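You operate a simulated robot arm through the tools that you are given. There is no shell and no other tool.

The job below is to be done with a simulated robot arm. You get a single attempt, and the scene is never put back.

TASK
Put things in order on the top of the white table. At the end: the yellow marker stands where the silver steel roller stood; the white pad carton (marked "PADS") stands on top of the pusher; the silver steel roller stands on top of the red box; the blue padlock from the top of the white table stands where the grey sensor stood; the grey sensor from the top of the white table stands where the yellow marker stood; whatever was shut is shut again. Leave all else as you found it, and nothing knocked over.

It is judged by the outcome, as a careful person would: the job done as asked, and still so three seconds after it is handed in. It fails if anything else is knocked over, pushed out of place, dropped, spilled or broken.

THE ROBOT
A 6-joint arm with a two-finger gripper, fixed in place. Base frame: the origin is at the foot of the arm, x ahead of it, y to its left, z up; the work surface is at about z = 0. Readings come in mm, degrees, newtons and seconds.
With the tool pointing down near the work surface it reaches from about 180 to 480 mm from the base axis. Its first joint turns from -66.0 to 66.0 degrees. Payload 1.76 kg.
The tool frame sits at the grasp point between the pads (the TCP): z along the fingers, y along the line on which they close. The tips reach 29 mm beyond it. Largest opening 82 mm; the body of the gripper starts 58 mm behind the TCP.
Orientation is that of the tool frame in the base frame, as a unit quaternion [x, y, z, w]. With the fingers straight down and closing along the base's y, the tool's x points along the base's -x, its y along +y and its z along -z.

THE INTERFACE
- The arm moves only by the tool servo_tool. Its arguments are lists of equal length, an entry for each row: "angular": the turn, a rotation vector about the tool's x, y, z in degrees, a list of three; "xyz": the shift along the tool's x, y, z in mm, a list of three; "fingers": the finger opening in mm, from 0 to 82. In form: {"angular": [[wx, wy, wz], ...], "xyz": [[dx, dy, dz], ...], "fingers": [fingers, ...]}. A call has 1 to 20 rows; each row is the pose to reach, as a shift and turn from the pose commanded when the call began, along the tool's axes at that moment. Rows are played at 5 a second. More than 50 mm and 8.6 degrees between two rows, or a gripper value outside its range, and nothing of the call is played. A pose out of reach is approached as far as the arm can. The call stops where the force on the tool passes 40 N (or 10 N more than at its start, if that is more) or the arm is blocked; 0.2 s more then pass. The fingers move at their own pace and stop on an object; they squeeze with about 32 N. The grip force told is the motor's: it shows also when the fingers shut on nothing. Time passes only in rows, and 0.2 s behind the last, so rows that repeat a pose let the fingers close. It gives the time, the measured TCP pose, the force on the tool (base axes), the opening and the grip force at its end, in the units of the frame above (readings bear some noise), with the torque about the TCP (base axes, N m) and any sound that the robot's microphone picked up.
- Cameras (640 x 400 px; columns grow to the right, rows downward): "scene" is fixed at [57.4, 332.7, 429.4]; the picture's right is [-0.76, -0.65, 0.00], its down [-0.35, 0.41, -0.85] and it looks along [0.55, -0.64, -0.53] (base axes); focal length 241 px, centre (320, 200). "wrist" rides on the gripper at [79, 4, -90] in the tool frame; the picture's right is [-0.05, 1.00, 0.00], its down [-0.71, -0.04, -0.71] and it looks along [-0.71, -0.04, 0.71] (tool axes); focal length 256 px, centre (320, 200). There is no depth. A picture from a camera that has moved, and an enlarged one, comes with that camera's place and axes in the base frame and with its lens.
- camera(camera): a new picture of that camera. The clock stands still meanwhile.
- inspect(camera, box): a new picture of the part [left, top, right, bottom] of that camera's present view, enlarged. The clock stands still meanwhile.
- finish_job(): hands the job in; it is judged then, once.

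Nothing tells you positions but the pictures and the camera data. Unless the task says otherwise, let go and move clear before handing in.

The tools are called as name(argument=value, ...) on one line, values as JSON. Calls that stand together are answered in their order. servo_tool: Moves the arm, as the interface text tells. Its arguments: {"type":"object","properties":{"angular":{"type":"array"},"xyz":{"type":"array"},"fingers":{"type":"array"}},"required":["angular","xyz","fingers"]} The other tools are called the same way: camera (camera) takes a picture; inspect (camera, box) takes an enlarged picture of a part of a camera's view; finish_job () hands the job in.

At the start:

```text
time: 0.0
eef_pos: [296.0, -19.8, 274.0]
orientation: [0.001, 1.0, 0.001, 0.0]
wrist_force: [0.7, 0.3, -0.5]
moment: [0.03, -0.03, -0.02]
gripper_width: 81.9
grip_force: 0.0
```

scene: 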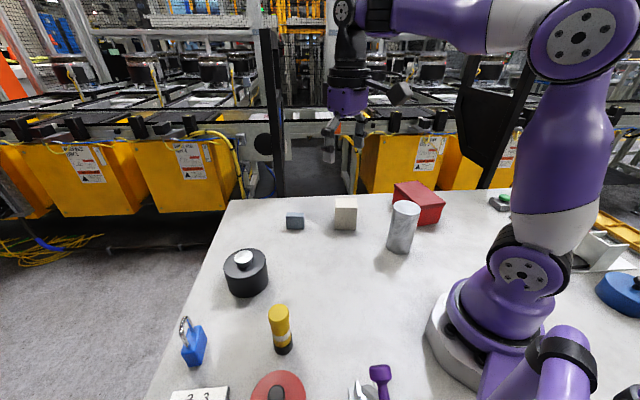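
wrist: 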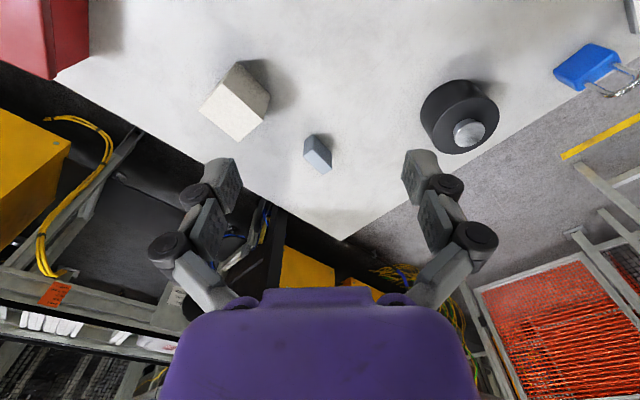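

I see a white table with a blue padlock, a yellow marker, a black round thing with a silver knob, a small grey block, a white carton, a silver roller and a red box. I will look closer before working out positions.

inspect(camera="scene", box=[150, 180, 350, 305])

inspect(camera="scene", box=[320, 160, 480, 260])

inspect(camera="scene", box=[150, 275, 350, 400])

inspect(camera="scene", box=[320, 300, 480, 400])

inspect(camera="scene", box=[480, 180, 640, 320])

inspect(camera="wrist", box=[180, 30, 360, 190])

```text
3.20 times, centred on (250, 242) of scene
camera zoom: at [57.4, 332.7, 429.4], right [-0.76, -0.65, 0.0], down [-0.35, 0.41, -0.85], along [0.55, -0.64, -0.53], focal length 771 px, centre (544, 64)
```

zoom: 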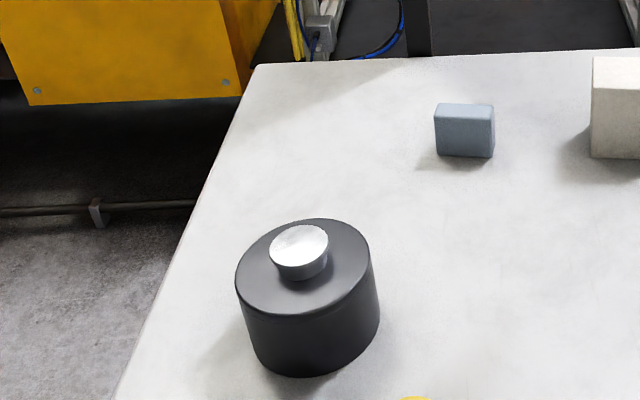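

```text
4.00 times, centred on (400, 210) of scene
camera zoom: at [57.4, 332.7, 429.4], right [-0.76, -0.65, 0.0], down [-0.35, 0.41, -0.85], along [0.55, -0.64, -0.53], focal length 964 px, centre (0, 160)
```

zoom: 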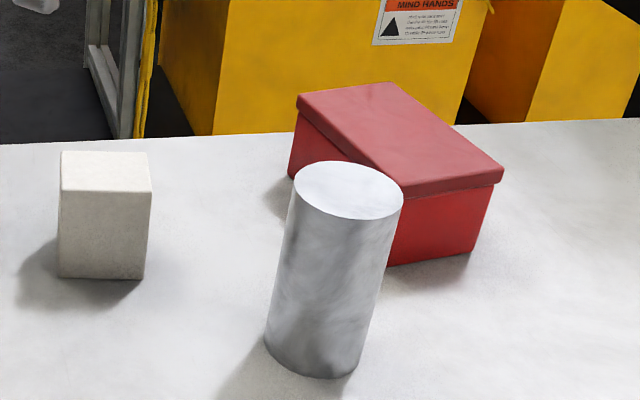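

```text
3.20 times, centred on (250, 338) of scene
camera zoom: at [57.4, 332.7, 429.4], right [-0.76, -0.65, 0.0], down [-0.35, 0.41, -0.85], along [0.55, -0.64, -0.53], focal length 771 px, centre (544, -240)
```

zoom: 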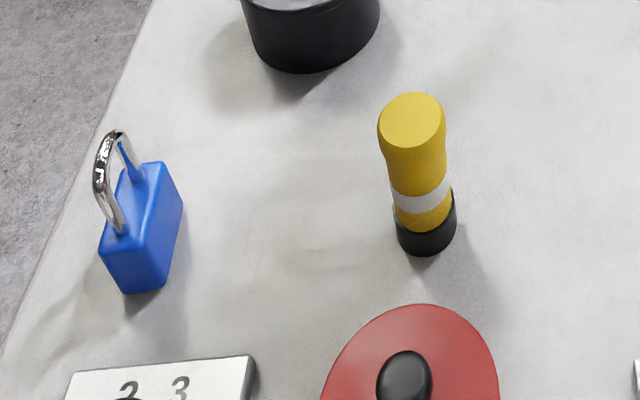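

```text
4.00 times, centred on (400, 350) of scene
camera zoom: at [57.4, 332.7, 429.4], right [-0.76, -0.65, 0.0], down [-0.35, 0.41, -0.85], along [0.55, -0.64, -0.53], focal length 964 px, centre (0, -400)
```

zoom: 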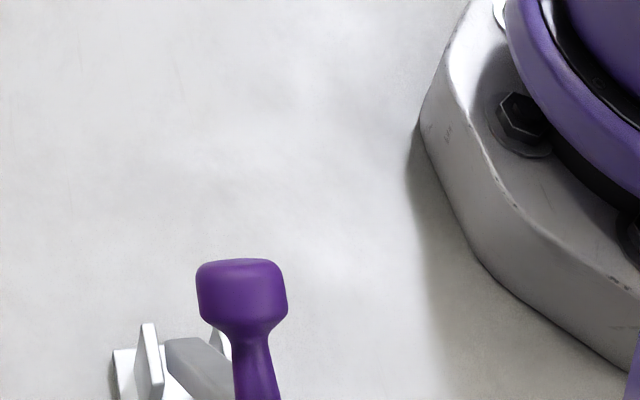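

```text
2.86 times, centred on (560, 250) of scene
camera zoom: at [57.4, 332.7, 429.4], right [-0.76, -0.65, 0.0], down [-0.35, 0.41, -0.85], along [0.55, -0.64, -0.53], focal length 688 px, centre (-366, 57)
```

zoom: 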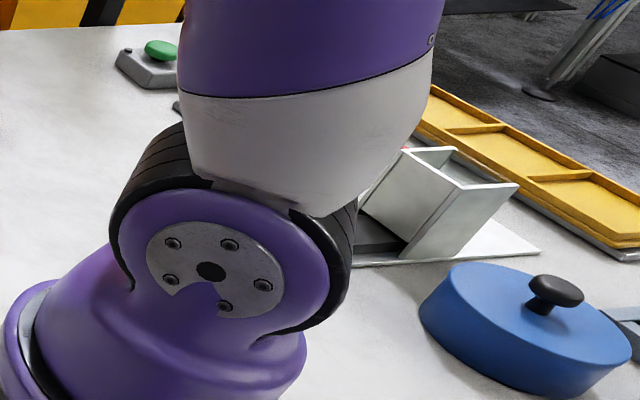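

```text
2.50 times, centred on (270, 110) of wrist
camera zoom: at [215.8, -16.4, 365.8], right [0.05, 1.0, 0.0], down [0.71, -0.04, 0.71], along [0.71, -0.04, -0.71], focal length 640 px, centre (445, 425)
```

zoom: 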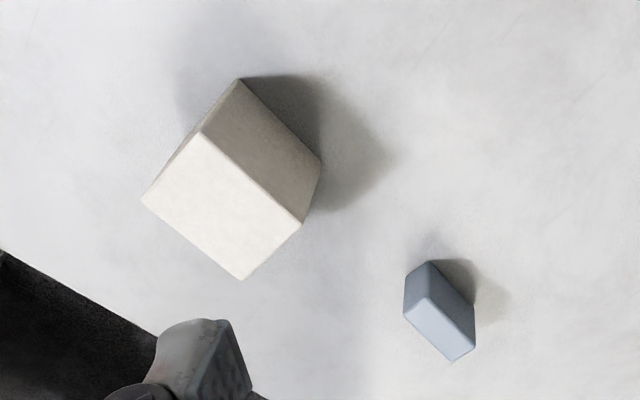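

The wrist camera gives close views of the table, so I'll swing the arm (staying high at z = 274) to the left in an arc around the base to survey the whole table before touching anything.

servo_tool(angular=[[0, 0, -8], [0, 0, -16], [0, 0, -24], [0, 0, -32]], xyz=[[0, 41.6, 0], [5.7, 82.6, 0], [17.3, 122.4, 0], [34.2, 160.1, 0]], fingers=[82, 82, 82, 82])

camera(camera="wrist")

camera(camera="scene")

```text
time: 1.0
eef_pos: [262.1, 140.1, 275.9]
orientation: [-0.276, 0.961, 0.0, 0.0]
wrist_force: [0.5, -0.4, 0.0]
moment: [0.0, -0.01, 0.01]
gripper_width: 81.8
grip_force: 0.1
```

```text
taken
camera wrist: at [191.9, 101.4, 365.9], right [-0.49, 0.87, 0.0], down [0.62, 0.34, 0.71], along [0.62, 0.34, -0.71], focal length 256 px, centre (320, 200)
```

wrist: 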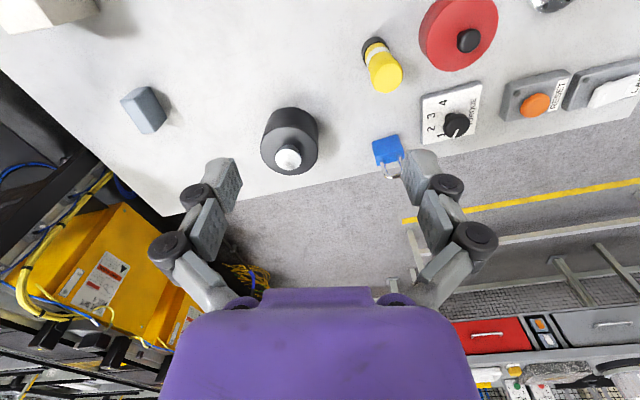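

```text
taken
```

scene: 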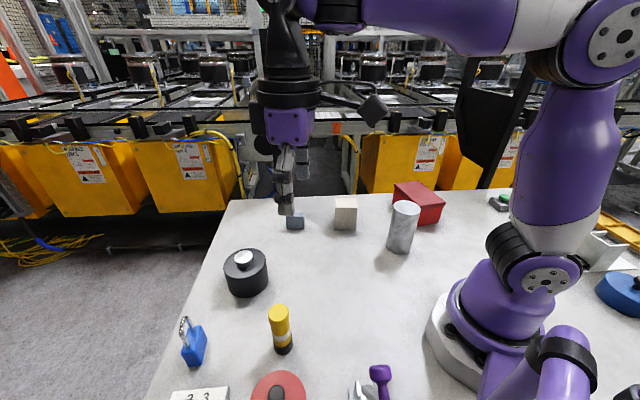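

The left front has a dial, RESET and LAMP controls and a red round item. I continue the arc to the left to see the rest.

servo_tool(angular=[[0, 0, -8], [0, 0, -16], [0, 0, -24], [0, 0, -32]], xyz=[[0, 41.6, 0], [5.7, 82.6, 0], [17.3, 122.4, 0], [34.2, 160.1, 0]], fingers=[82, 82, 82, 82])

camera(camera="wrist")

camera(camera="scene")

```text
time: 2.0
eef_pos: [147.3, 260.0, 274.5]
orientation: [-0.532, 0.847, 0.0, 0.0]
wrist_force: [-0.3, -0.1, -0.2]
moment: [-0.01, -0.03, 0.02]
gripper_width: 81.9
grip_force: 0.0
```

```text
taken
camera wrist: at [108.0, 188.3, 365.1], right [-0.88, 0.48, 0.0], down [0.34, 0.62, 0.71], along [0.34, 0.62, -0.71], focal length 256 px, centre (320, 200)
```

wrist: 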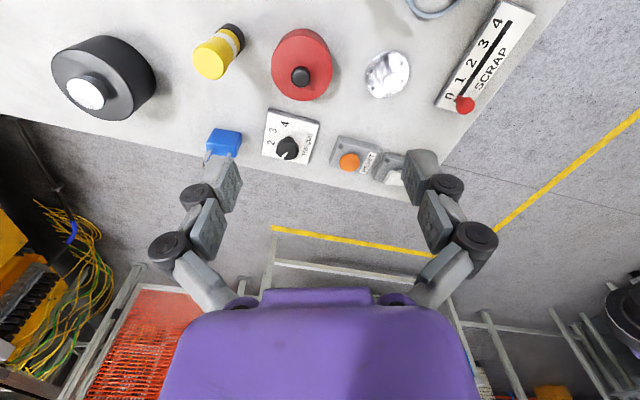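

```text
taken
```

scene: 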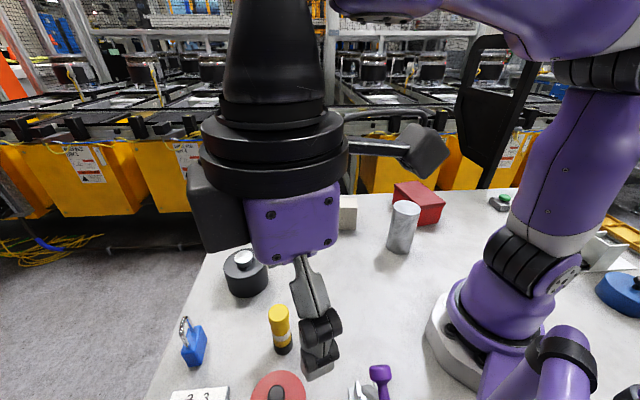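

Behind the red item there is a slider (SCRAP) and some purple and shiny items near the base. Next I sweep back to the far right to see the other side of the table.

servo_tool(angular=[[0, 0, 8], [0, 0, 16], [0, 0, 24], [0, 0, 32], [0, 0, 40], [0, 0, 48], [0, 0, 56], [0, 0, 64], [0, 0, 72], [0, 0, 80], [0, 0, 88], [0, 0, 96], [0, 0, 104], [0, 0, 112], [0, 0, 120]], xyz=[[5.6, -41.0, 0], [16.9, -80.9, 0], [33.6, -118.8, 0], [55.4, -154.0, 0], [82.0, -185.9, 0], [112.7, -213.7, 0], [147.0, -237.0, 0], [184.1, -255.3, 0], [223.5, -268.2, 0], [264.3, -275.6, 0], [305.7, -277.2, 0], [346.9, -273.0, 0], [387.1, -263.1, 0], [425.6, -247.7, 0], [461.6, -227.1, 0]], fingers=[82, 82, 82, 82, 82, 82, 82, 82, 82, 82, 82, 82, 82, 82, 82])

camera(camera="wrist")

camera(camera="scene")

```text
time: 5.2
eef_pos: [149.1, -256.8, 276.2]
orientation: [0.47, 0.883, 0.001, 0.001]
wrist_force: [-0.2, -0.6, -0.1]
moment: [0.0, -0.02, 0.0]
gripper_width: 82.1
grip_force: 0.0
```

```text
taken
camera wrist: at [107.1, -189.6, 366.6], right [0.86, 0.51, 0.0], down [0.36, -0.61, 0.71], along [0.36, -0.61, -0.71], focal length 256 px, centre (320, 200)
```

wrist: 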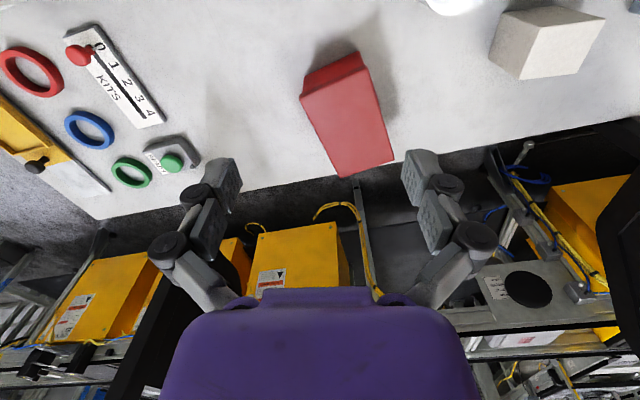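

```text
taken
```

scene: 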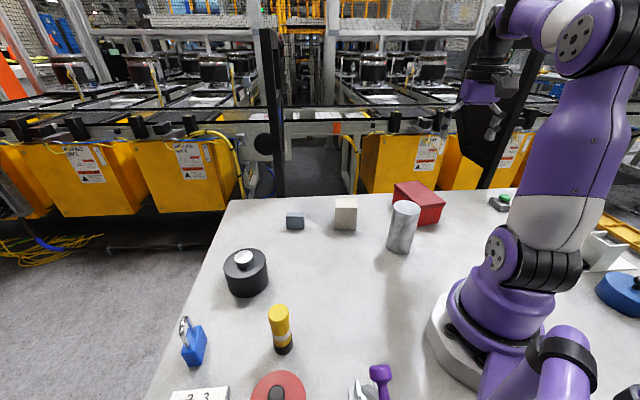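

On the right side there is a KITS slider, a green button, rings and a yellow tray-like thing; I don't see the pusher yet clearly. I'll turn the tool in place and raise it to look farther right and behind.

servo_tool(angular=[[0, 0, 8], [0, 0, 16], [0, 0, 24], [0, 0, 32], [0, 0, 40], [0, 0, 48], [0, 0, 56]], xyz=[[0, 0, -10], [0, 0, -20], [0, 0, -30], [0, 0, -40], [0, 0, -50], [0, 0, -60], [0, 0, -70]], fingers=[82, 82, 82, 82, 82, 82, 82])

camera(camera="wrist")

```text
time: 6.8
eef_pos: [150.9, -257.1, 345.0]
orientation: [0.829, 0.559, 0.0, 0.0]
wrist_force: [-0.7, -0.1, 0.1]
moment: [-0.01, 0.0, 0.03]
gripper_width: 81.9
grip_force: 0.2
```

```text
taken
camera wrist: at [183.0, -185.2, 435.9], right [0.91, -0.43, 0.0], down [-0.3, -0.64, 0.71], along [-0.3, -0.64, -0.71], focal length 256 px, centre (320, 200)
```

wrist: 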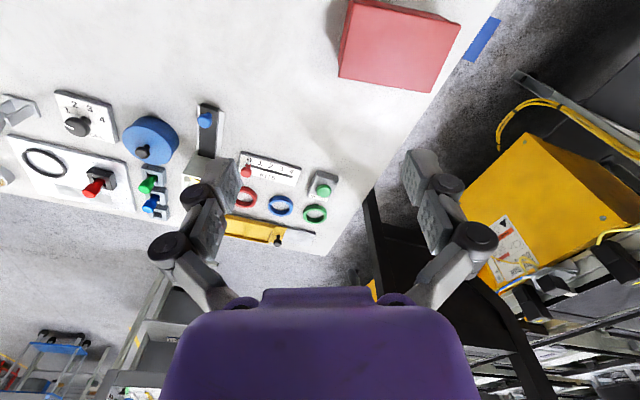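

inspect(camera="wrist", box=[0, 80, 200, 230])

inspect(camera="wrist", box=[170, 90, 350, 260])

servo_tool(angular=[[0, 0, 8], [0, 0, 16], [0, 0, 24], [0, 0, 32], [0, 0, 40]], xyz=[[0, 0, 0], [0, 0, 0], [0, 0, 0], [0, 0, 0], [0, 0, 0]], fingers=[82, 82, 82, 82, 82])

camera(camera="wrist")

```text
2.67 times, centred on (100, 155) of wrist
camera zoom: at [183.0, -185.2, 435.9], right [0.91, -0.43, 0.0], down [-0.3, -0.64, 0.71], along [-0.3, -0.64, -0.71], focal length 683 px, centre (907, 320)
```

zoom: 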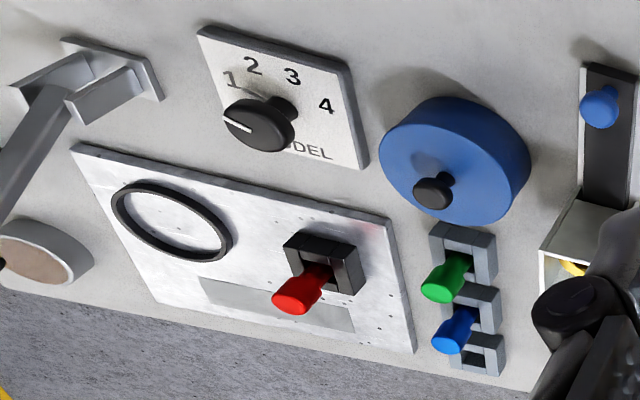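

```text
2.35 times, centred on (260, 175) of wrist
camera zoom: at [183.0, -185.2, 435.9], right [0.91, -0.43, 0.0], down [-0.3, -0.64, 0.71], along [-0.3, -0.64, -0.71], focal length 602 px, centre (461, 259)
```

zoom: 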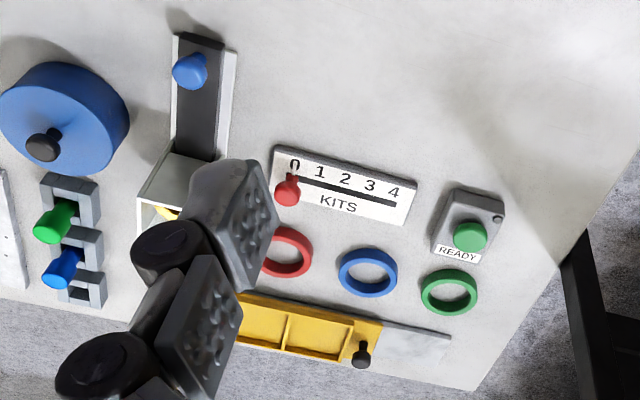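

```text
time: 8.0
eef_pos: [148.7, -256.4, 345.9]
orientation: [0.97, 0.241, 0.0, -0.001]
wrist_force: [0.3, -0.4, 0.4]
moment: [0.06, -0.03, -0.02]
gripper_width: 82.2
grip_force: 0.1
```

```text
taken
camera wrist: at [221.0, -223.9, 436.0], right [0.42, -0.91, 0.0], down [-0.64, -0.3, 0.71], along [-0.64, -0.3, -0.71], focal length 256 px, centre (320, 200)
```

wrist: 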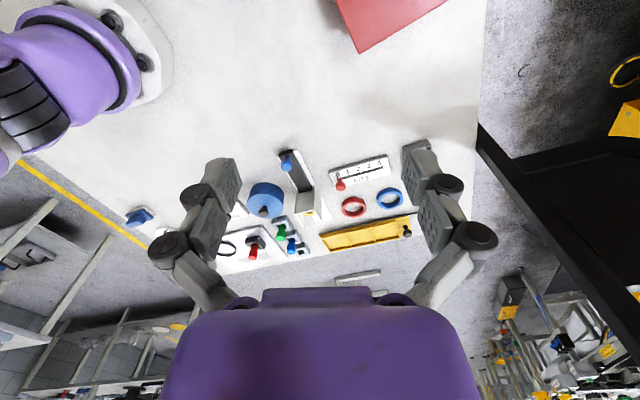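

The right rear area has a KITS slider, a feeder with a blue knob, levers, and a MODEL dial, mostly beyond the arm's joint range. I'll swing back to the left to view the near-left area by the base (purple item, shiny item).

servo_tool(angular=[[0, 0, -8.5], [0, 0, -17], [0, 0, -25.5], [0, 0, -34], [0, 0, -42.5], [0, 0, -51], [0, 0, -59.5], [0, 0, -68], [0, 0, -76.5], [0, 0, -85], [0, 0, -93.5], [0, 0, -102], [0, 0, -110.5], [0, 0, -119], [0, 0, -127.5]], xyz=[[40.7, -3.7, 0], [80.8, -13.8, 0], [119.2, -29.3, 0], [155.1, -50.1, 0], [187.7, -75.5, 0], [216.5, -105.4, 0], [240.9, -138.9, 0], [260.3, -175.5, 0], [274.4, -214.4, 0], [283.0, -255.0, 0], [285.8, -296.3, 0], [283.0, -337.6, 0], [274.3, -378.1, 0], [260.2, -417.0, 0], [240.7, -453.6, 0]], fingers=[82, 82, 82, 82, 82, 82, 82, 82, 82, 82, 82, 82, 82, 82, 82])

servo_tool(angular=[[0, 0, -8.5], [0, 0, -17], [0, 0, -25.5], [0, 0, -34], [0, 0, -42.5], [0, 0, -51], [0, 0, -59.5], [0, 0, -68], [0, 0, -76.5], [0, 0, -85], [0, 0, -93.5], [0, 0, -102], [0, 0, -110.5], [0, 0, -119], [0, 0, -127.5]], xyz=[[0, 0, 0], [0, 0, 0], [0, 0, 0], [0, 0, 0], [0, 0, 0], [0, 0, 0], [0, 0, 0], [0, 0, 0], [0, 0, 0], [0, 0, 0], [0, 0, 0], [0, 0, 0], [0, 0, 0], [0, 0, 0], [0, 0, 0]], fingers=[82, 82, 82, 82, 82, 82, 82, 82, 82, 82, 82, 82, 82, 82, 82])

camera(camera="wrist")

```text
time: 11.2
eef_pos: [149.0, 256.6, 344.3]
orientation: [0.21, 0.978, 0.0, 0.0]
wrist_force: [0.4, 0.1, 0.1]
moment: [-0.02, 0.02, 0.01]
gripper_width: 82.3
grip_force: 0.1
```

```text
time: 14.4
eef_pos: [149.3, 256.4, 345.1]
orientation: [0.784, -0.621, -0.001, 0.001]
wrist_force: [-0.2, -0.1, 0.2]
moment: [0.02, -0.01, -0.02]
gripper_width: 82.1
grip_force: 0.1
```

```text
taken
camera wrist: at [162.2, 178.0, 435.9], right [-0.98, -0.18, 0.0], down [-0.12, 0.7, 0.71], along [-0.12, 0.7, -0.71], focal length 256 px, centre (320, 200)
```

wrist: 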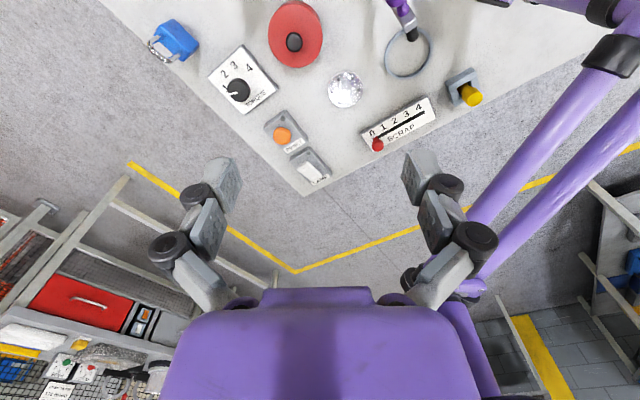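

inspect(camera="wrist", box=[320, 0, 500, 160])

inspect(camera="wrist", box=[140, 0, 340, 190])

servo_tool(angular=[[0, 0, -8.5], [0, 0, -17], [0, 0, -25.5], [0, 0, -34], [0, 0, -42.5]], xyz=[[0, 0, 0], [0, 0, 0], [0, 0, 0], [0, 0, 0], [0, 0, 0]], fingers=[82, 82, 82, 82, 82])

camera(camera="wrist")

```text
2.50 times, centred on (410, 80) of wrist
camera zoom: at [162.2, 178.0, 435.9], right [-0.98, -0.18, 0.0], down [-0.12, 0.7, 0.71], along [-0.12, 0.7, -0.71], focal length 640 px, centre (95, 500)
```

zoom: 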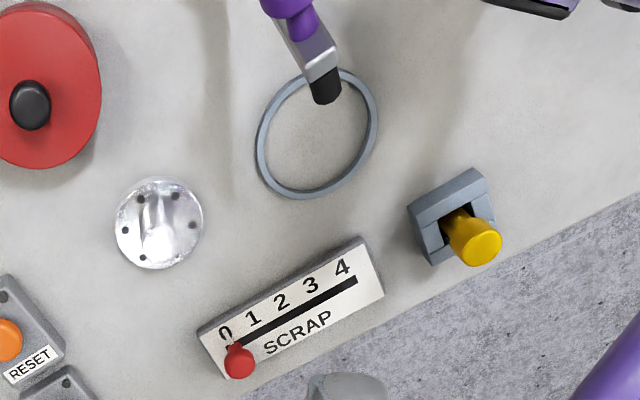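

```text
2.11 times, centred on (240, 95) of wrist
camera zoom: at [162.2, 178.0, 435.9], right [-0.98, -0.18, 0.0], down [-0.12, 0.7, 0.71], along [-0.12, 0.7, -0.71], focal length 539 px, centre (488, 421)
```

zoom: 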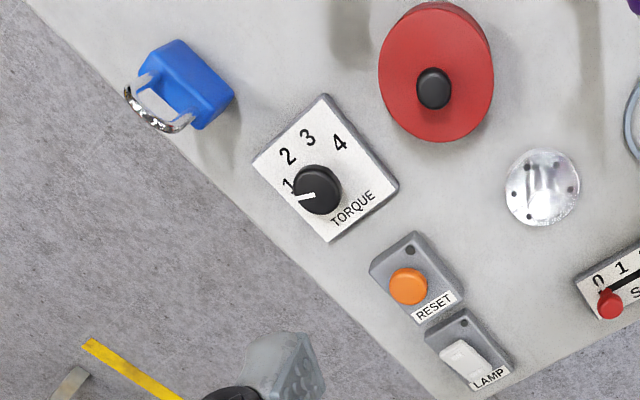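

```text
time: 15.6
eef_pos: [149.1, 257.1, 344.9]
orientation: [0.955, -0.296, 0.0, 0.0]
wrist_force: [1.0, 0.3, -0.9]
moment: [0.01, 0.0, -0.03]
gripper_width: 82.3
grip_force: 0.1
```

```text
taken
camera wrist: at [211.2, 208.1, 435.6], right [-0.61, -0.79, 0.0], down [-0.56, 0.43, 0.71], along [-0.56, 0.43, -0.71], focal length 256 px, centre (320, 200)
```

wrist: 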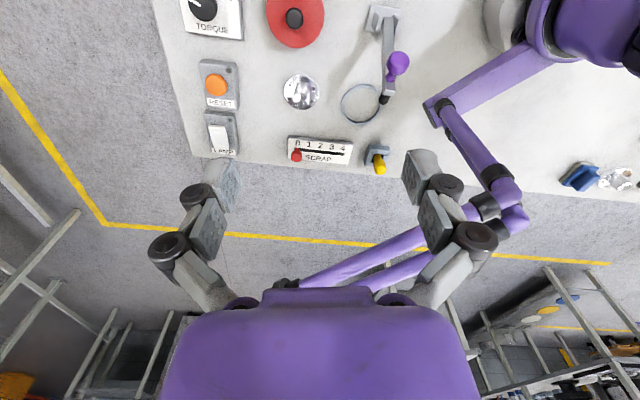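

inspect(camera="wrist", box=[540, 140, 640, 220])

inspect(camera="wrist", box=[260, 0, 420, 180])

servo_tool(angular=[[0, 0, -8.5], [0, 0, -17], [0, 0, -25.5], [0, 0, -34], [0, 0, -42.5]], xyz=[[0, 0, 0], [0, 0, 0], [0, 0, 0], [0, 0, 0], [0, 0, 0]], fingers=[82, 82, 82, 82, 82])

camera(camera="wrist")

```text
5.00 times, centred on (590, 180) of wrist
camera zoom: at [211.2, 208.1, 435.6], right [-0.61, -0.79, 0.0], down [-0.56, 0.43, 0.71], along [-0.56, 0.43, -0.71], focal length 1280 px, centre (-1030, 300)
```

zoom: 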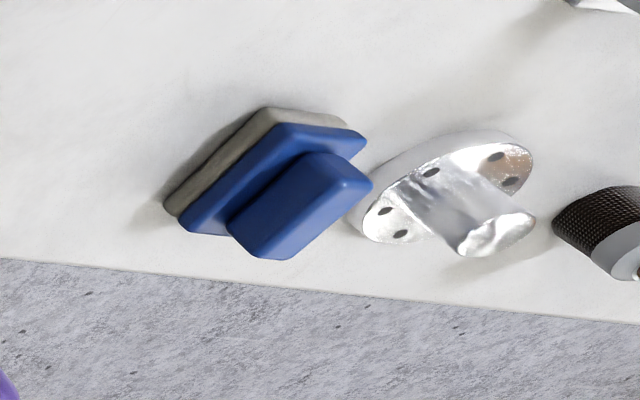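

```text
2.22 times, centred on (340, 90) of wrist
camera zoom: at [211.2, 208.1, 435.6], right [-0.61, -0.79, 0.0], down [-0.56, 0.43, 0.71], along [-0.56, 0.43, -0.71], focal length 569 px, centre (276, 444)
```

zoom: 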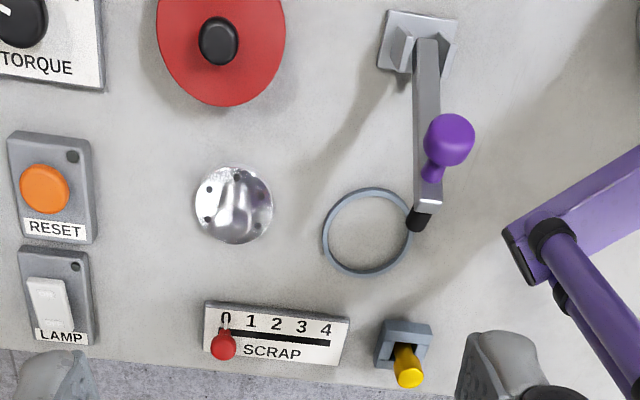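

```text
time: 16.8
eef_pos: [148.2, 255.9, 345.3]
orientation: [0.997, 0.071, 0.001, 0.0]
wrist_force: [0.4, -0.3, 0.2]
moment: [0.0, 0.01, -0.03]
gripper_width: 82.0
grip_force: 0.1
```

```text
taken
camera wrist: at [227.0, 263.4, 435.6], right [0.09, -1.0, 0.0], down [-0.7, -0.06, 0.71], along [-0.7, -0.06, -0.71], focal length 256 px, centre (320, 200)
```

wrist: 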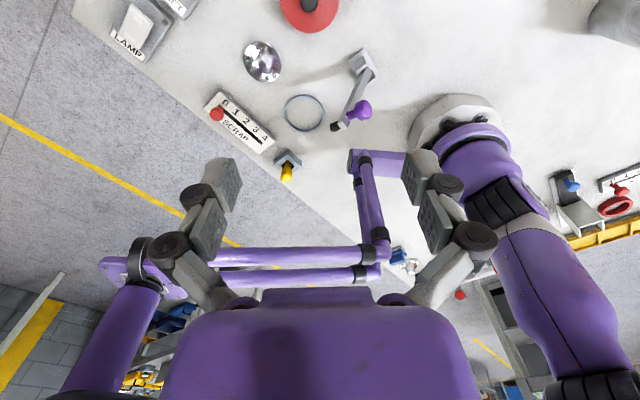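

Most fixtures here (levers, sliders, buttons) look fixed. I'll return to the centre-left to study the black cylinder with silver top, the carton, and the sensor up close.

servo_tool(angular=[[0, 0, 8.5], [0, 0, 17], [0, 0, 25.5], [0, 0, 34], [0, 0, 42.5], [0, 0, 51], [0, 0, 59.5], [0, 0, 68], [0, 0, 76.5], [0, 0, 85], [0, 0, 93.5], [0, 0, 102], [0, 0, 110.5], [0, 0, 119], [0, 0, 127.5], [0, 0, 136], [0, 0, 144.5], [0, 0, 153], [0, 0, 160]], xyz=[[5.1, 6.9, 4], [10.1, 13.9, 8], [15.2, 20.8, 12], [20.3, 27.7, 16], [25.3, 34.7, 20], [30.4, 41.6, 24], [35.4, 48.6, 28], [40.5, 55.5, 32], [45.6, 62.4, 36], [50.6, 69.4, 40], [55.7, 76.3, 44], [60.8, 83.2, 48], [65.8, 90.2, 52], [70.9, 97.1, 56], [75.9, 104.1, 60], [81.0, 111.0, 64], [86.1, 117.9, 68], [91.1, 124.9, 72], [96.2, 131.8, 75]], fingers=[82, 82, 82, 82, 82, 82, 82, 82, 82, 82, 82, 82, 82, 82, 82, 82, 82, 82, 82])

camera(camera="wrist")

inspect(camera="wrist", box=[240, 90, 340, 190])

inspect(camera="wrist", box=[340, 20, 480, 190])

inspect(camera="wrist", box=[80, 60, 220, 160])

```text
time: 20.8
eef_pos: [263.3, 140.3, 270.5]
orientation: [-0.241, 0.971, 0.0, 0.0]
wrist_force: [-0.2, 0.1, 0.2]
moment: [-0.02, 0.0, 0.03]
gripper_width: 82.1
grip_force: 0.0
```

```text
taken
camera wrist: at [190.0, 105.6, 360.6], right [-0.42, 0.91, 0.0], down [0.64, 0.3, 0.71], along [0.64, 0.3, -0.71], focal length 256 px, centre (320, 200)
```

wrist: 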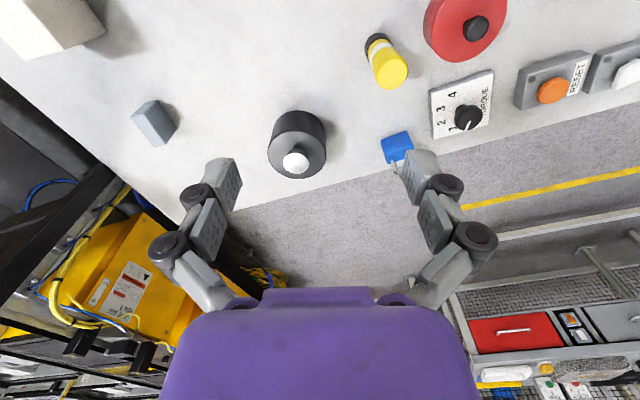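

```text
4.00 times, centred on (290, 140) of wrist
camera zoom: at [190.0, 105.6, 360.6], right [-0.42, 0.91, 0.0], down [0.64, 0.3, 0.71], along [0.64, 0.3, -0.71], focal length 1024 px, centre (440, 440)
```

zoom: 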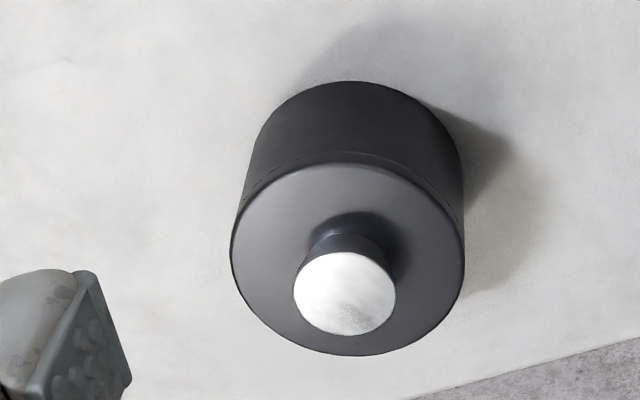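

```text
2.35 times, centred on (410, 105) of wrist
camera zoom: at [190.0, 105.6, 360.6], right [-0.42, 0.91, 0.0], down [0.64, 0.3, 0.71], along [0.64, 0.3, -0.71], focal length 602 px, centre (108, 424)
```

zoom: 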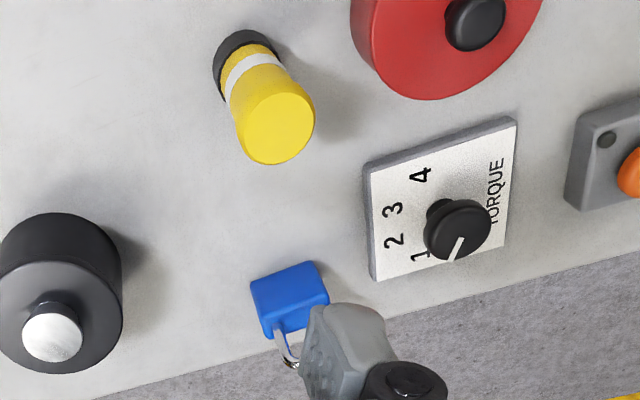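

```text
4.00 times, centred on (150, 110) of wrist
camera zoom: at [190.0, 105.6, 360.6], right [-0.42, 0.91, 0.0], down [0.64, 0.3, 0.71], along [0.64, 0.3, -0.71], focal length 1024 px, centre (1000, 560)
```

zoom: 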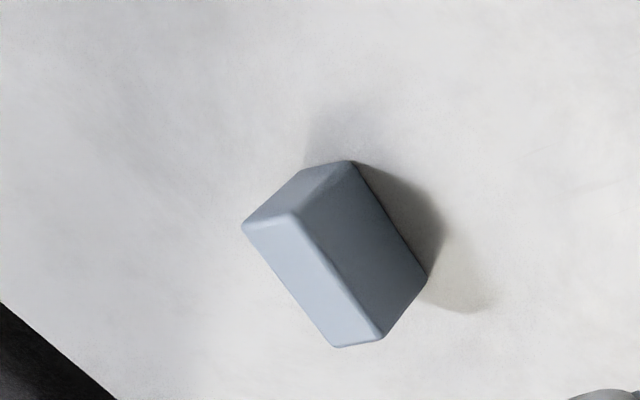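

The black cylinder looks like a canister with a lid and silver knob. I'll go around the carton to look at its far faces for the "PADS" mark, and at the red box too.

servo_tool(angular=[[0, 0, -8.5], [0, 0, -17], [0, 0, -25.5], [0, 0, -34], [0, 0, -42.5], [0, 0, -51], [0, 0, -59.5], [0, 0, -68], [0, 0, -76.5], [0, 0, -85]], xyz=[[8.2, -31.9, 4], [16.3, -63.8, 8], [24.5, -95.7, 12], [32.7, -127.6, 16], [40.9, -159.5, 20], [49.0, -191.3, 24], [57.2, -223.2, 28], [65.4, -255.1, 32], [73.5, -287.0, 36], [81.7, -318.9, 40]], fingers=[82, 82, 82, 82, 82, 82, 82, 82, 82, 82])

camera(camera="wrist")

camera(camera="scene")

```text
time: 23.0
eef_pos: [340.5, -179.8, 230.4]
orientation: [0.835, -0.55, 0.0, 0.0]
wrist_force: [-0.5, -0.5, 0.1]
moment: [0.0, 0.0, 0.01]
gripper_width: 82.2
grip_force: 0.1
```

```text
taken
camera wrist: at [366.3, -255.4, 321.1], right [-0.94, -0.34, 0.0], down [-0.24, 0.66, 0.71], along [-0.24, 0.66, -0.71], focal length 256 px, centre (320, 200)
```

wrist: 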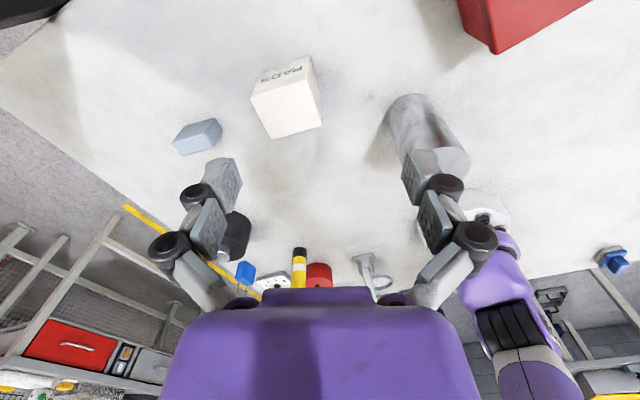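

```text
taken
```

scene: 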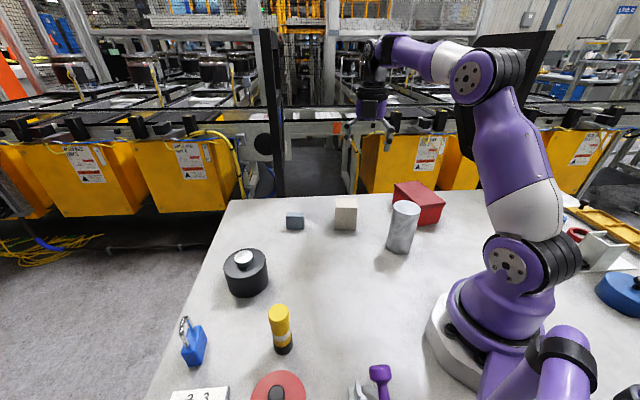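

The off-white carton does carry "PADS" on its far face, so that's the carton. Now I'll zoom in on it, the roller and the red box from this side.

inspect(camera="wrist", box=[160, 40, 340, 170])

inspect(camera="wrist", box=[360, 0, 600, 180])

inspect(camera="wrist", box=[210, 200, 400, 300])

inspect(camera="scene", box=[540, 180, 640, 320])

```text
3.08 times, centred on (250, 105) of wrist
camera zoom: at [366.3, -255.4, 321.1], right [-0.94, -0.34, 0.0], down [-0.24, 0.66, 0.71], along [-0.24, 0.66, -0.71], focal length 788 px, centre (535, 492)
```

zoom: 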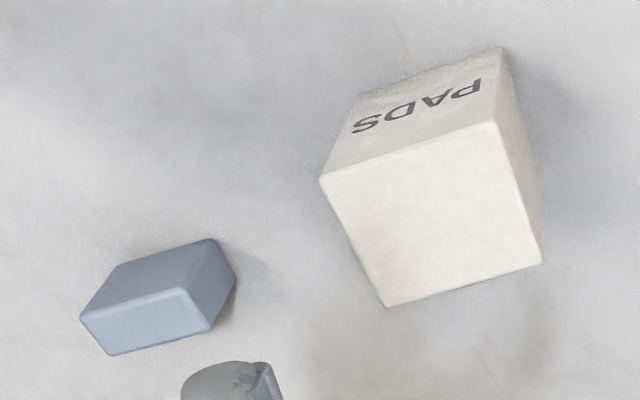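

```text
2.22 times, centred on (480, 90) of wrist
camera zoom: at [366.3, -255.4, 321.1], right [-0.94, -0.34, 0.0], down [-0.24, 0.66, 0.71], along [-0.24, 0.66, -0.71], focal length 569 px, centre (-36, 444)
```

zoom: 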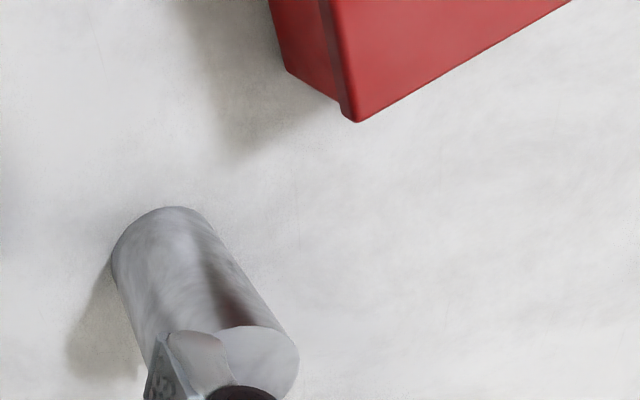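

```text
3.37 times, centred on (305, 250) of wrist
camera zoom: at [366.3, -255.4, 321.1], right [-0.94, -0.34, 0.0], down [-0.24, 0.66, 0.71], along [-0.24, 0.66, -0.71], focal length 862 px, centre (370, 32)
```

zoom: 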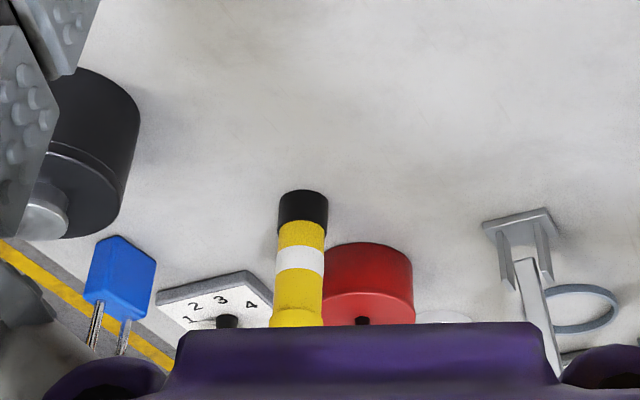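

```text
2.86 times, centred on (590, 250) of scene
camera zoom: at [57.4, 332.7, 429.4], right [-0.76, -0.65, 0.0], down [-0.35, 0.41, -0.85], along [0.55, -0.64, -0.53], focal length 688 px, centre (-451, 57)
```

zoom: 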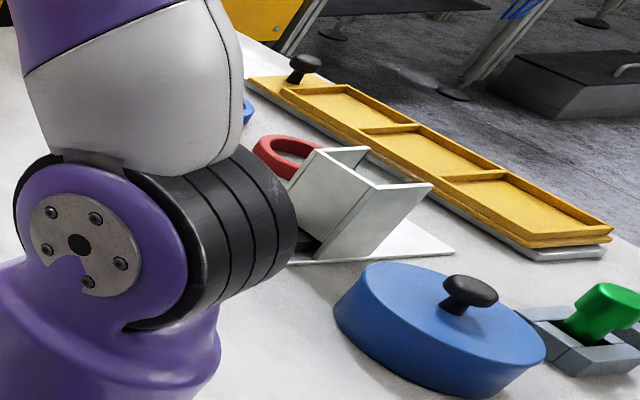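

The carton, roller and red box are clear now. The black cylinder has a silver flat plunger, so I'll look at it low and close from the side to judge whether it's the "pusher" actuator.

servo_tool(angular=[[0, 0, 7.6], [0, 0, 15.2], [0, 0, 22.8], [0, 0, 30.4], [0, 0, 38], [0, 0, 45.6], [0, 0, 53.2], [0, 0, 60.8], [0, 0, 68.2]], xyz=[[-26.7, -5.3, 0], [-53.4, -10.7, 5], [-80.1, -16, 15], [-106.8, -21.4, 25], [-133.5, -26.7, 40], [-160.2, -32.1, 50], [-186.9, -37.4, 60], [-213.6, -42.8, 70], [-240.3, -48.1, 80]], fingers=[82, 82, 82, 82, 82, 82, 82, 82, 82])

camera(camera="wrist")

inspect(camera="wrist", box=[260, 120, 380, 240])

```text
time: 25.0
eef_pos: [290.0, 60.2, 150.1]
orientation: [-0.382, 0.924, 0.0, 0.0]
wrist_force: [0.0, -0.4, 0.8]
moment: [-0.02, 0.02, 0.02]
gripper_width: 82.0
grip_force: 0.1
```

```text
taken
camera wrist: at [230.1, 6.1, 240.4], right [-0.67, 0.75, 0.0], down [0.53, 0.47, 0.71], along [0.53, 0.47, -0.71], focal length 256 px, centre (320, 200)
```

wrist: 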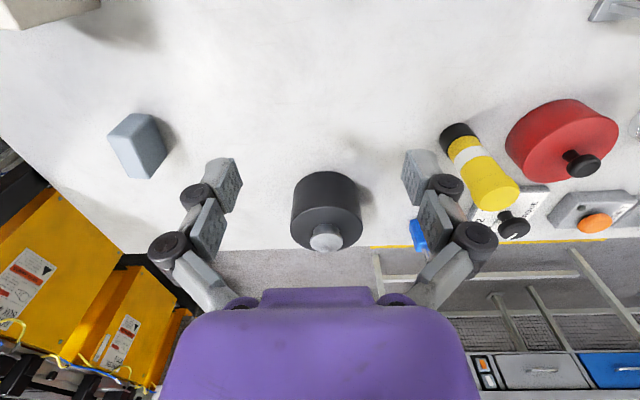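

```text
3.33 times, centred on (320, 180) of wrist
camera zoom: at [230.1, 6.1, 240.4], right [-0.67, 0.75, 0.0], down [0.53, 0.47, 0.71], along [0.53, 0.47, -0.71], focal length 853 px, centre (320, 267)
```

zoom: 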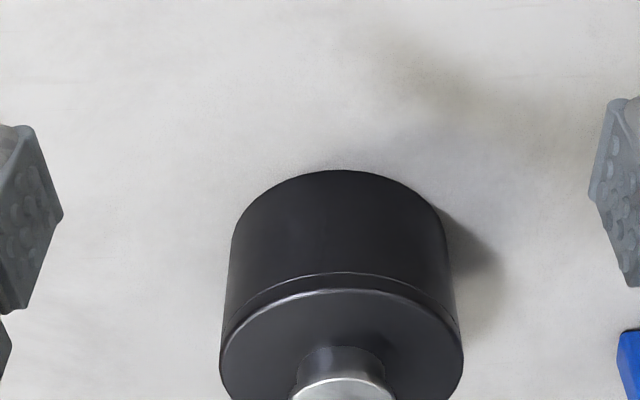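

inspect(camera="wrist", box=[430, 80, 640, 250])

inspect(camera="wrist", box=[270, 150, 390, 270])

inspect(camera="scene", box=[200, 230, 300, 310])

```text
2.35 times, centred on (535, 165) of wrist
camera zoom: at [230.1, 6.1, 240.4], right [-0.67, 0.75, 0.0], down [0.53, 0.47, 0.71], along [0.53, 0.47, -0.71], focal length 602 px, centre (-186, 282)
```

zoom: 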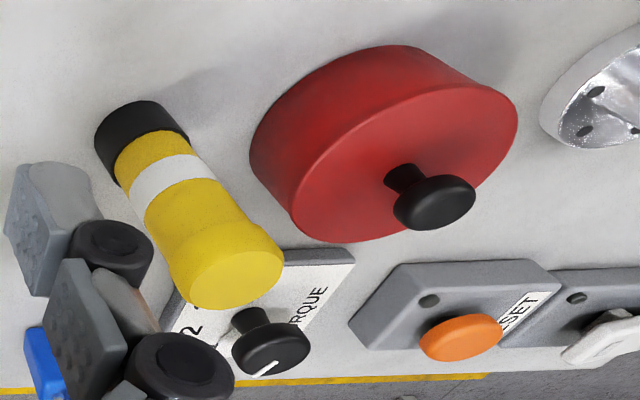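

```text
3.33 times, centred on (330, 210) of wrist
camera zoom: at [230.1, 6.1, 240.4], right [-0.67, 0.75, 0.0], down [0.53, 0.47, 0.71], along [0.53, 0.47, -0.71], focal length 853 px, centre (287, 167)
```

zoom: 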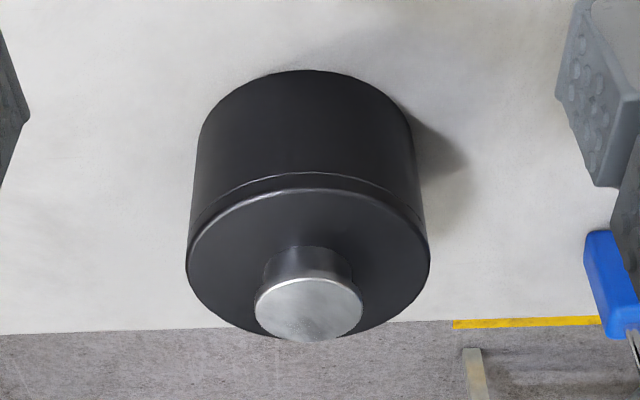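

```text
5.00 times, centred on (250, 270) of scene
camera zoom: at [57.4, 332.7, 429.4], right [-0.76, -0.65, 0.0], down [-0.35, 0.41, -0.85], along [0.55, -0.64, -0.53], focal length 1205 px, centre (670, -150)
```

zoom: 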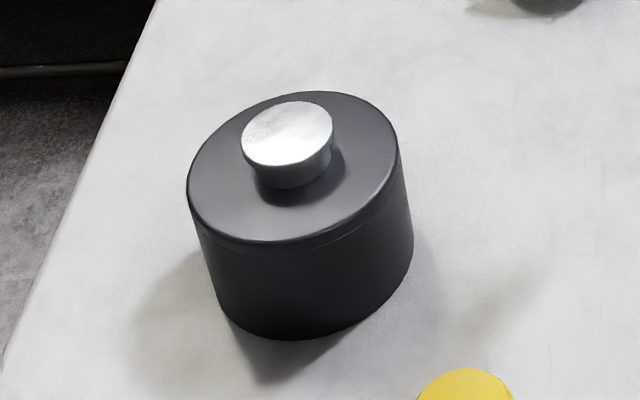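

I identify: sensor = small grey block, carton = PADS, silver roller, red lidded box, yellow marker, blue padlock, and by elimination the pusher is the black cylinder with the flat silver plunger on top. First I need exact positions of the roller and red box, so I move above that corner.

servo_tool(angular=[[0, 0, 7.5], [0, 0, 15], [0, 0, 22.5], [0, 0, 30], [0, 0, 37.5], [0, 0, 45], [0, 0, 52.5], [0, 0, 60], [0, 0, 67.5], [0, 0, 75], [0, 0, 82.5], [0, 0, 90]], xyz=[[15.9, -3, -30], [31.8, -5.9, -60], [47.7, -8.9, -90], [63.6, -11.9, -115], [79.5, -14.8, -130], [95.4, -17.8, -140], [111.4, -20.8, -150], [127.3, -23.7, -150], [143.2, -26.7, -150], [159.1, -29.7, -150], [175.0, -32.6, -150], [190.9, -35.6, -150]], fingers=[82, 82, 82, 82, 82, 82, 82, 82, 82, 82, 82, 82])

camera(camera="wrist")

camera(camera="scene")

```text
time: 27.6
eef_pos: [181.3, -99.7, 298.8]
orientation: [0.385, 0.923, 0.0, 0.0]
wrist_force: [0.6, 0.3, 0.0]
moment: [0.0, -0.02, 0.0]
gripper_width: 82.0
grip_force: 0.1
```

```text
taken
camera wrist: at [126.7, -41.3, 390.3], right [0.75, 0.66, 0.0], down [0.47, -0.53, 0.71], along [0.47, -0.53, -0.71], focal length 256 px, centre (320, 200)
```

wrist: 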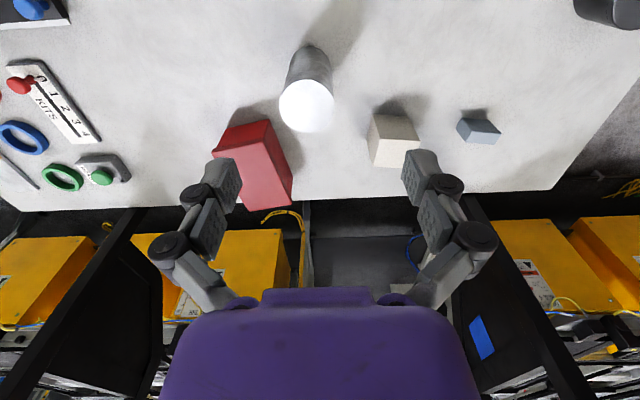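

```text
taken
```

scene: 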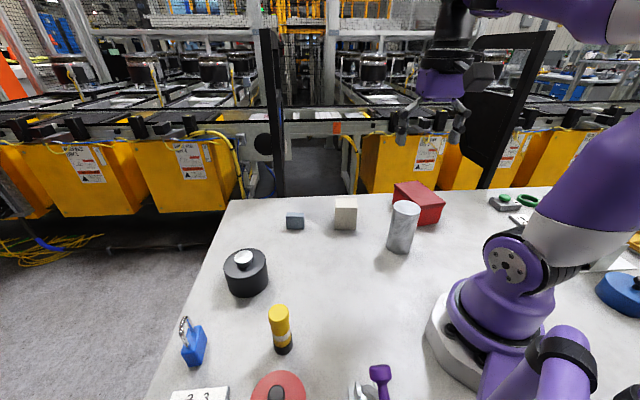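

inspect(camera="wrist", box=[260, 30, 360, 140])

inspect(camera="wrist", box=[200, 110, 310, 215])

inspect(camera="wrist", box=[355, 90, 515, 180])

```text
3.64 times, centred on (310, 85) of wrist
camera zoom: at [126.7, -41.3, 390.3], right [0.75, 0.66, 0.0], down [0.47, -0.53, 0.71], along [0.47, -0.53, -0.71], focal length 931 px, centre (356, 618)
```

zoom: 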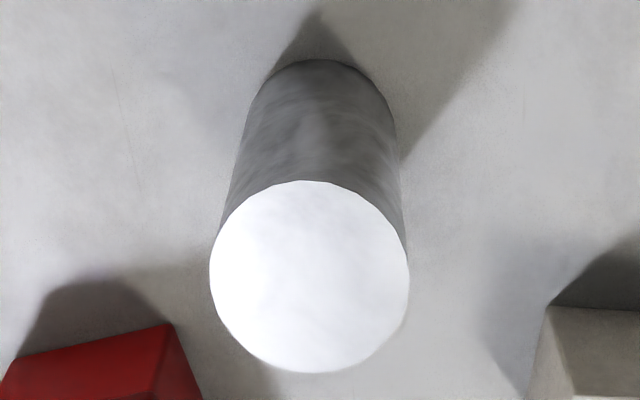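

```text
3.81 times, centred on (255, 162) of wrist
camera zoom: at [126.7, -41.3, 390.3], right [0.75, 0.66, 0.0], down [0.47, -0.53, 0.71], along [0.47, -0.53, -0.71], focal length 975 px, centre (568, 343)
```

zoom: 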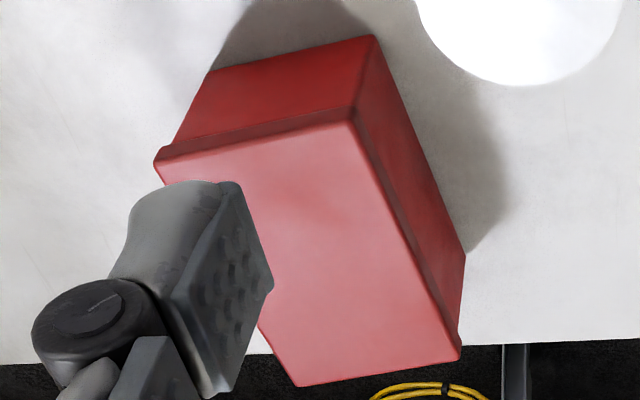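

```text
4.00 times, centred on (435, 135) of wrist
camera zoom: at [126.7, -41.3, 390.3], right [0.75, 0.66, 0.0], down [0.47, -0.53, 0.71], along [0.47, -0.53, -0.71], focal length 1024 px, centre (-140, 460)
```

zoom: 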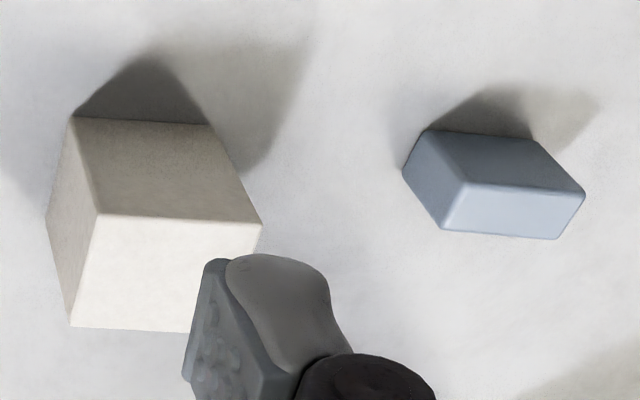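

Roller: about 60 mm diameter, ~120 mm tall at (200, -145). Red box lid centre about (230, -316), top ~70 mm high. I move above the roller to verify alignment before gripping.

servo_tool(angular=[[0, 0, -3], [0, 0, -6], [0, 0, -9.3], [0, 0, -9.3]], xyz=[[-12, -5, 25], [-24, -10, 50], [-36, -15, 75], [-45.7, -18.9, 98.8]], fingers=[82, 82, 82, 82])

camera(camera="wrist")

inspect(camera="wrist", box=[260, 20, 380, 160])

```text
time: 28.6
eef_pos: [200.3, -145.9, 202.4]
orientation: [0.307, 0.952, 0.001, 0.0]
wrist_force: [-0.1, 0.0, 0.0]
moment: [0.01, 0.01, 0.02]
gripper_width: 81.9
grip_force: 0.1
```

```text
taken
camera wrist: at [136.9, -96.9, 292.1], right [0.63, 0.78, 0.0], down [0.55, -0.44, 0.71], along [0.55, -0.44, -0.71], focal length 256 px, centre (320, 200)
```

wrist: 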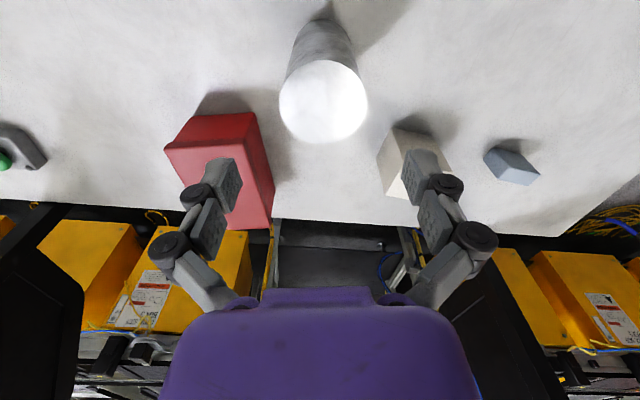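

```text
2.86 times, centred on (320, 90) of wrist
camera zoom: at [136.9, -96.9, 292.1], right [0.63, 0.78, 0.0], down [0.55, -0.44, 0.71], along [0.55, -0.44, -0.71], focal length 731 px, centre (320, 514)
```

zoom: 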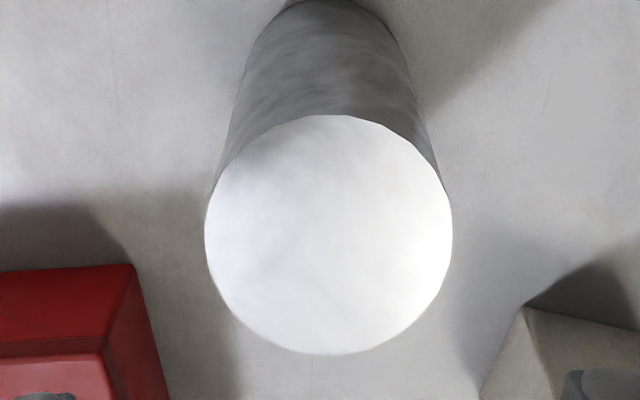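

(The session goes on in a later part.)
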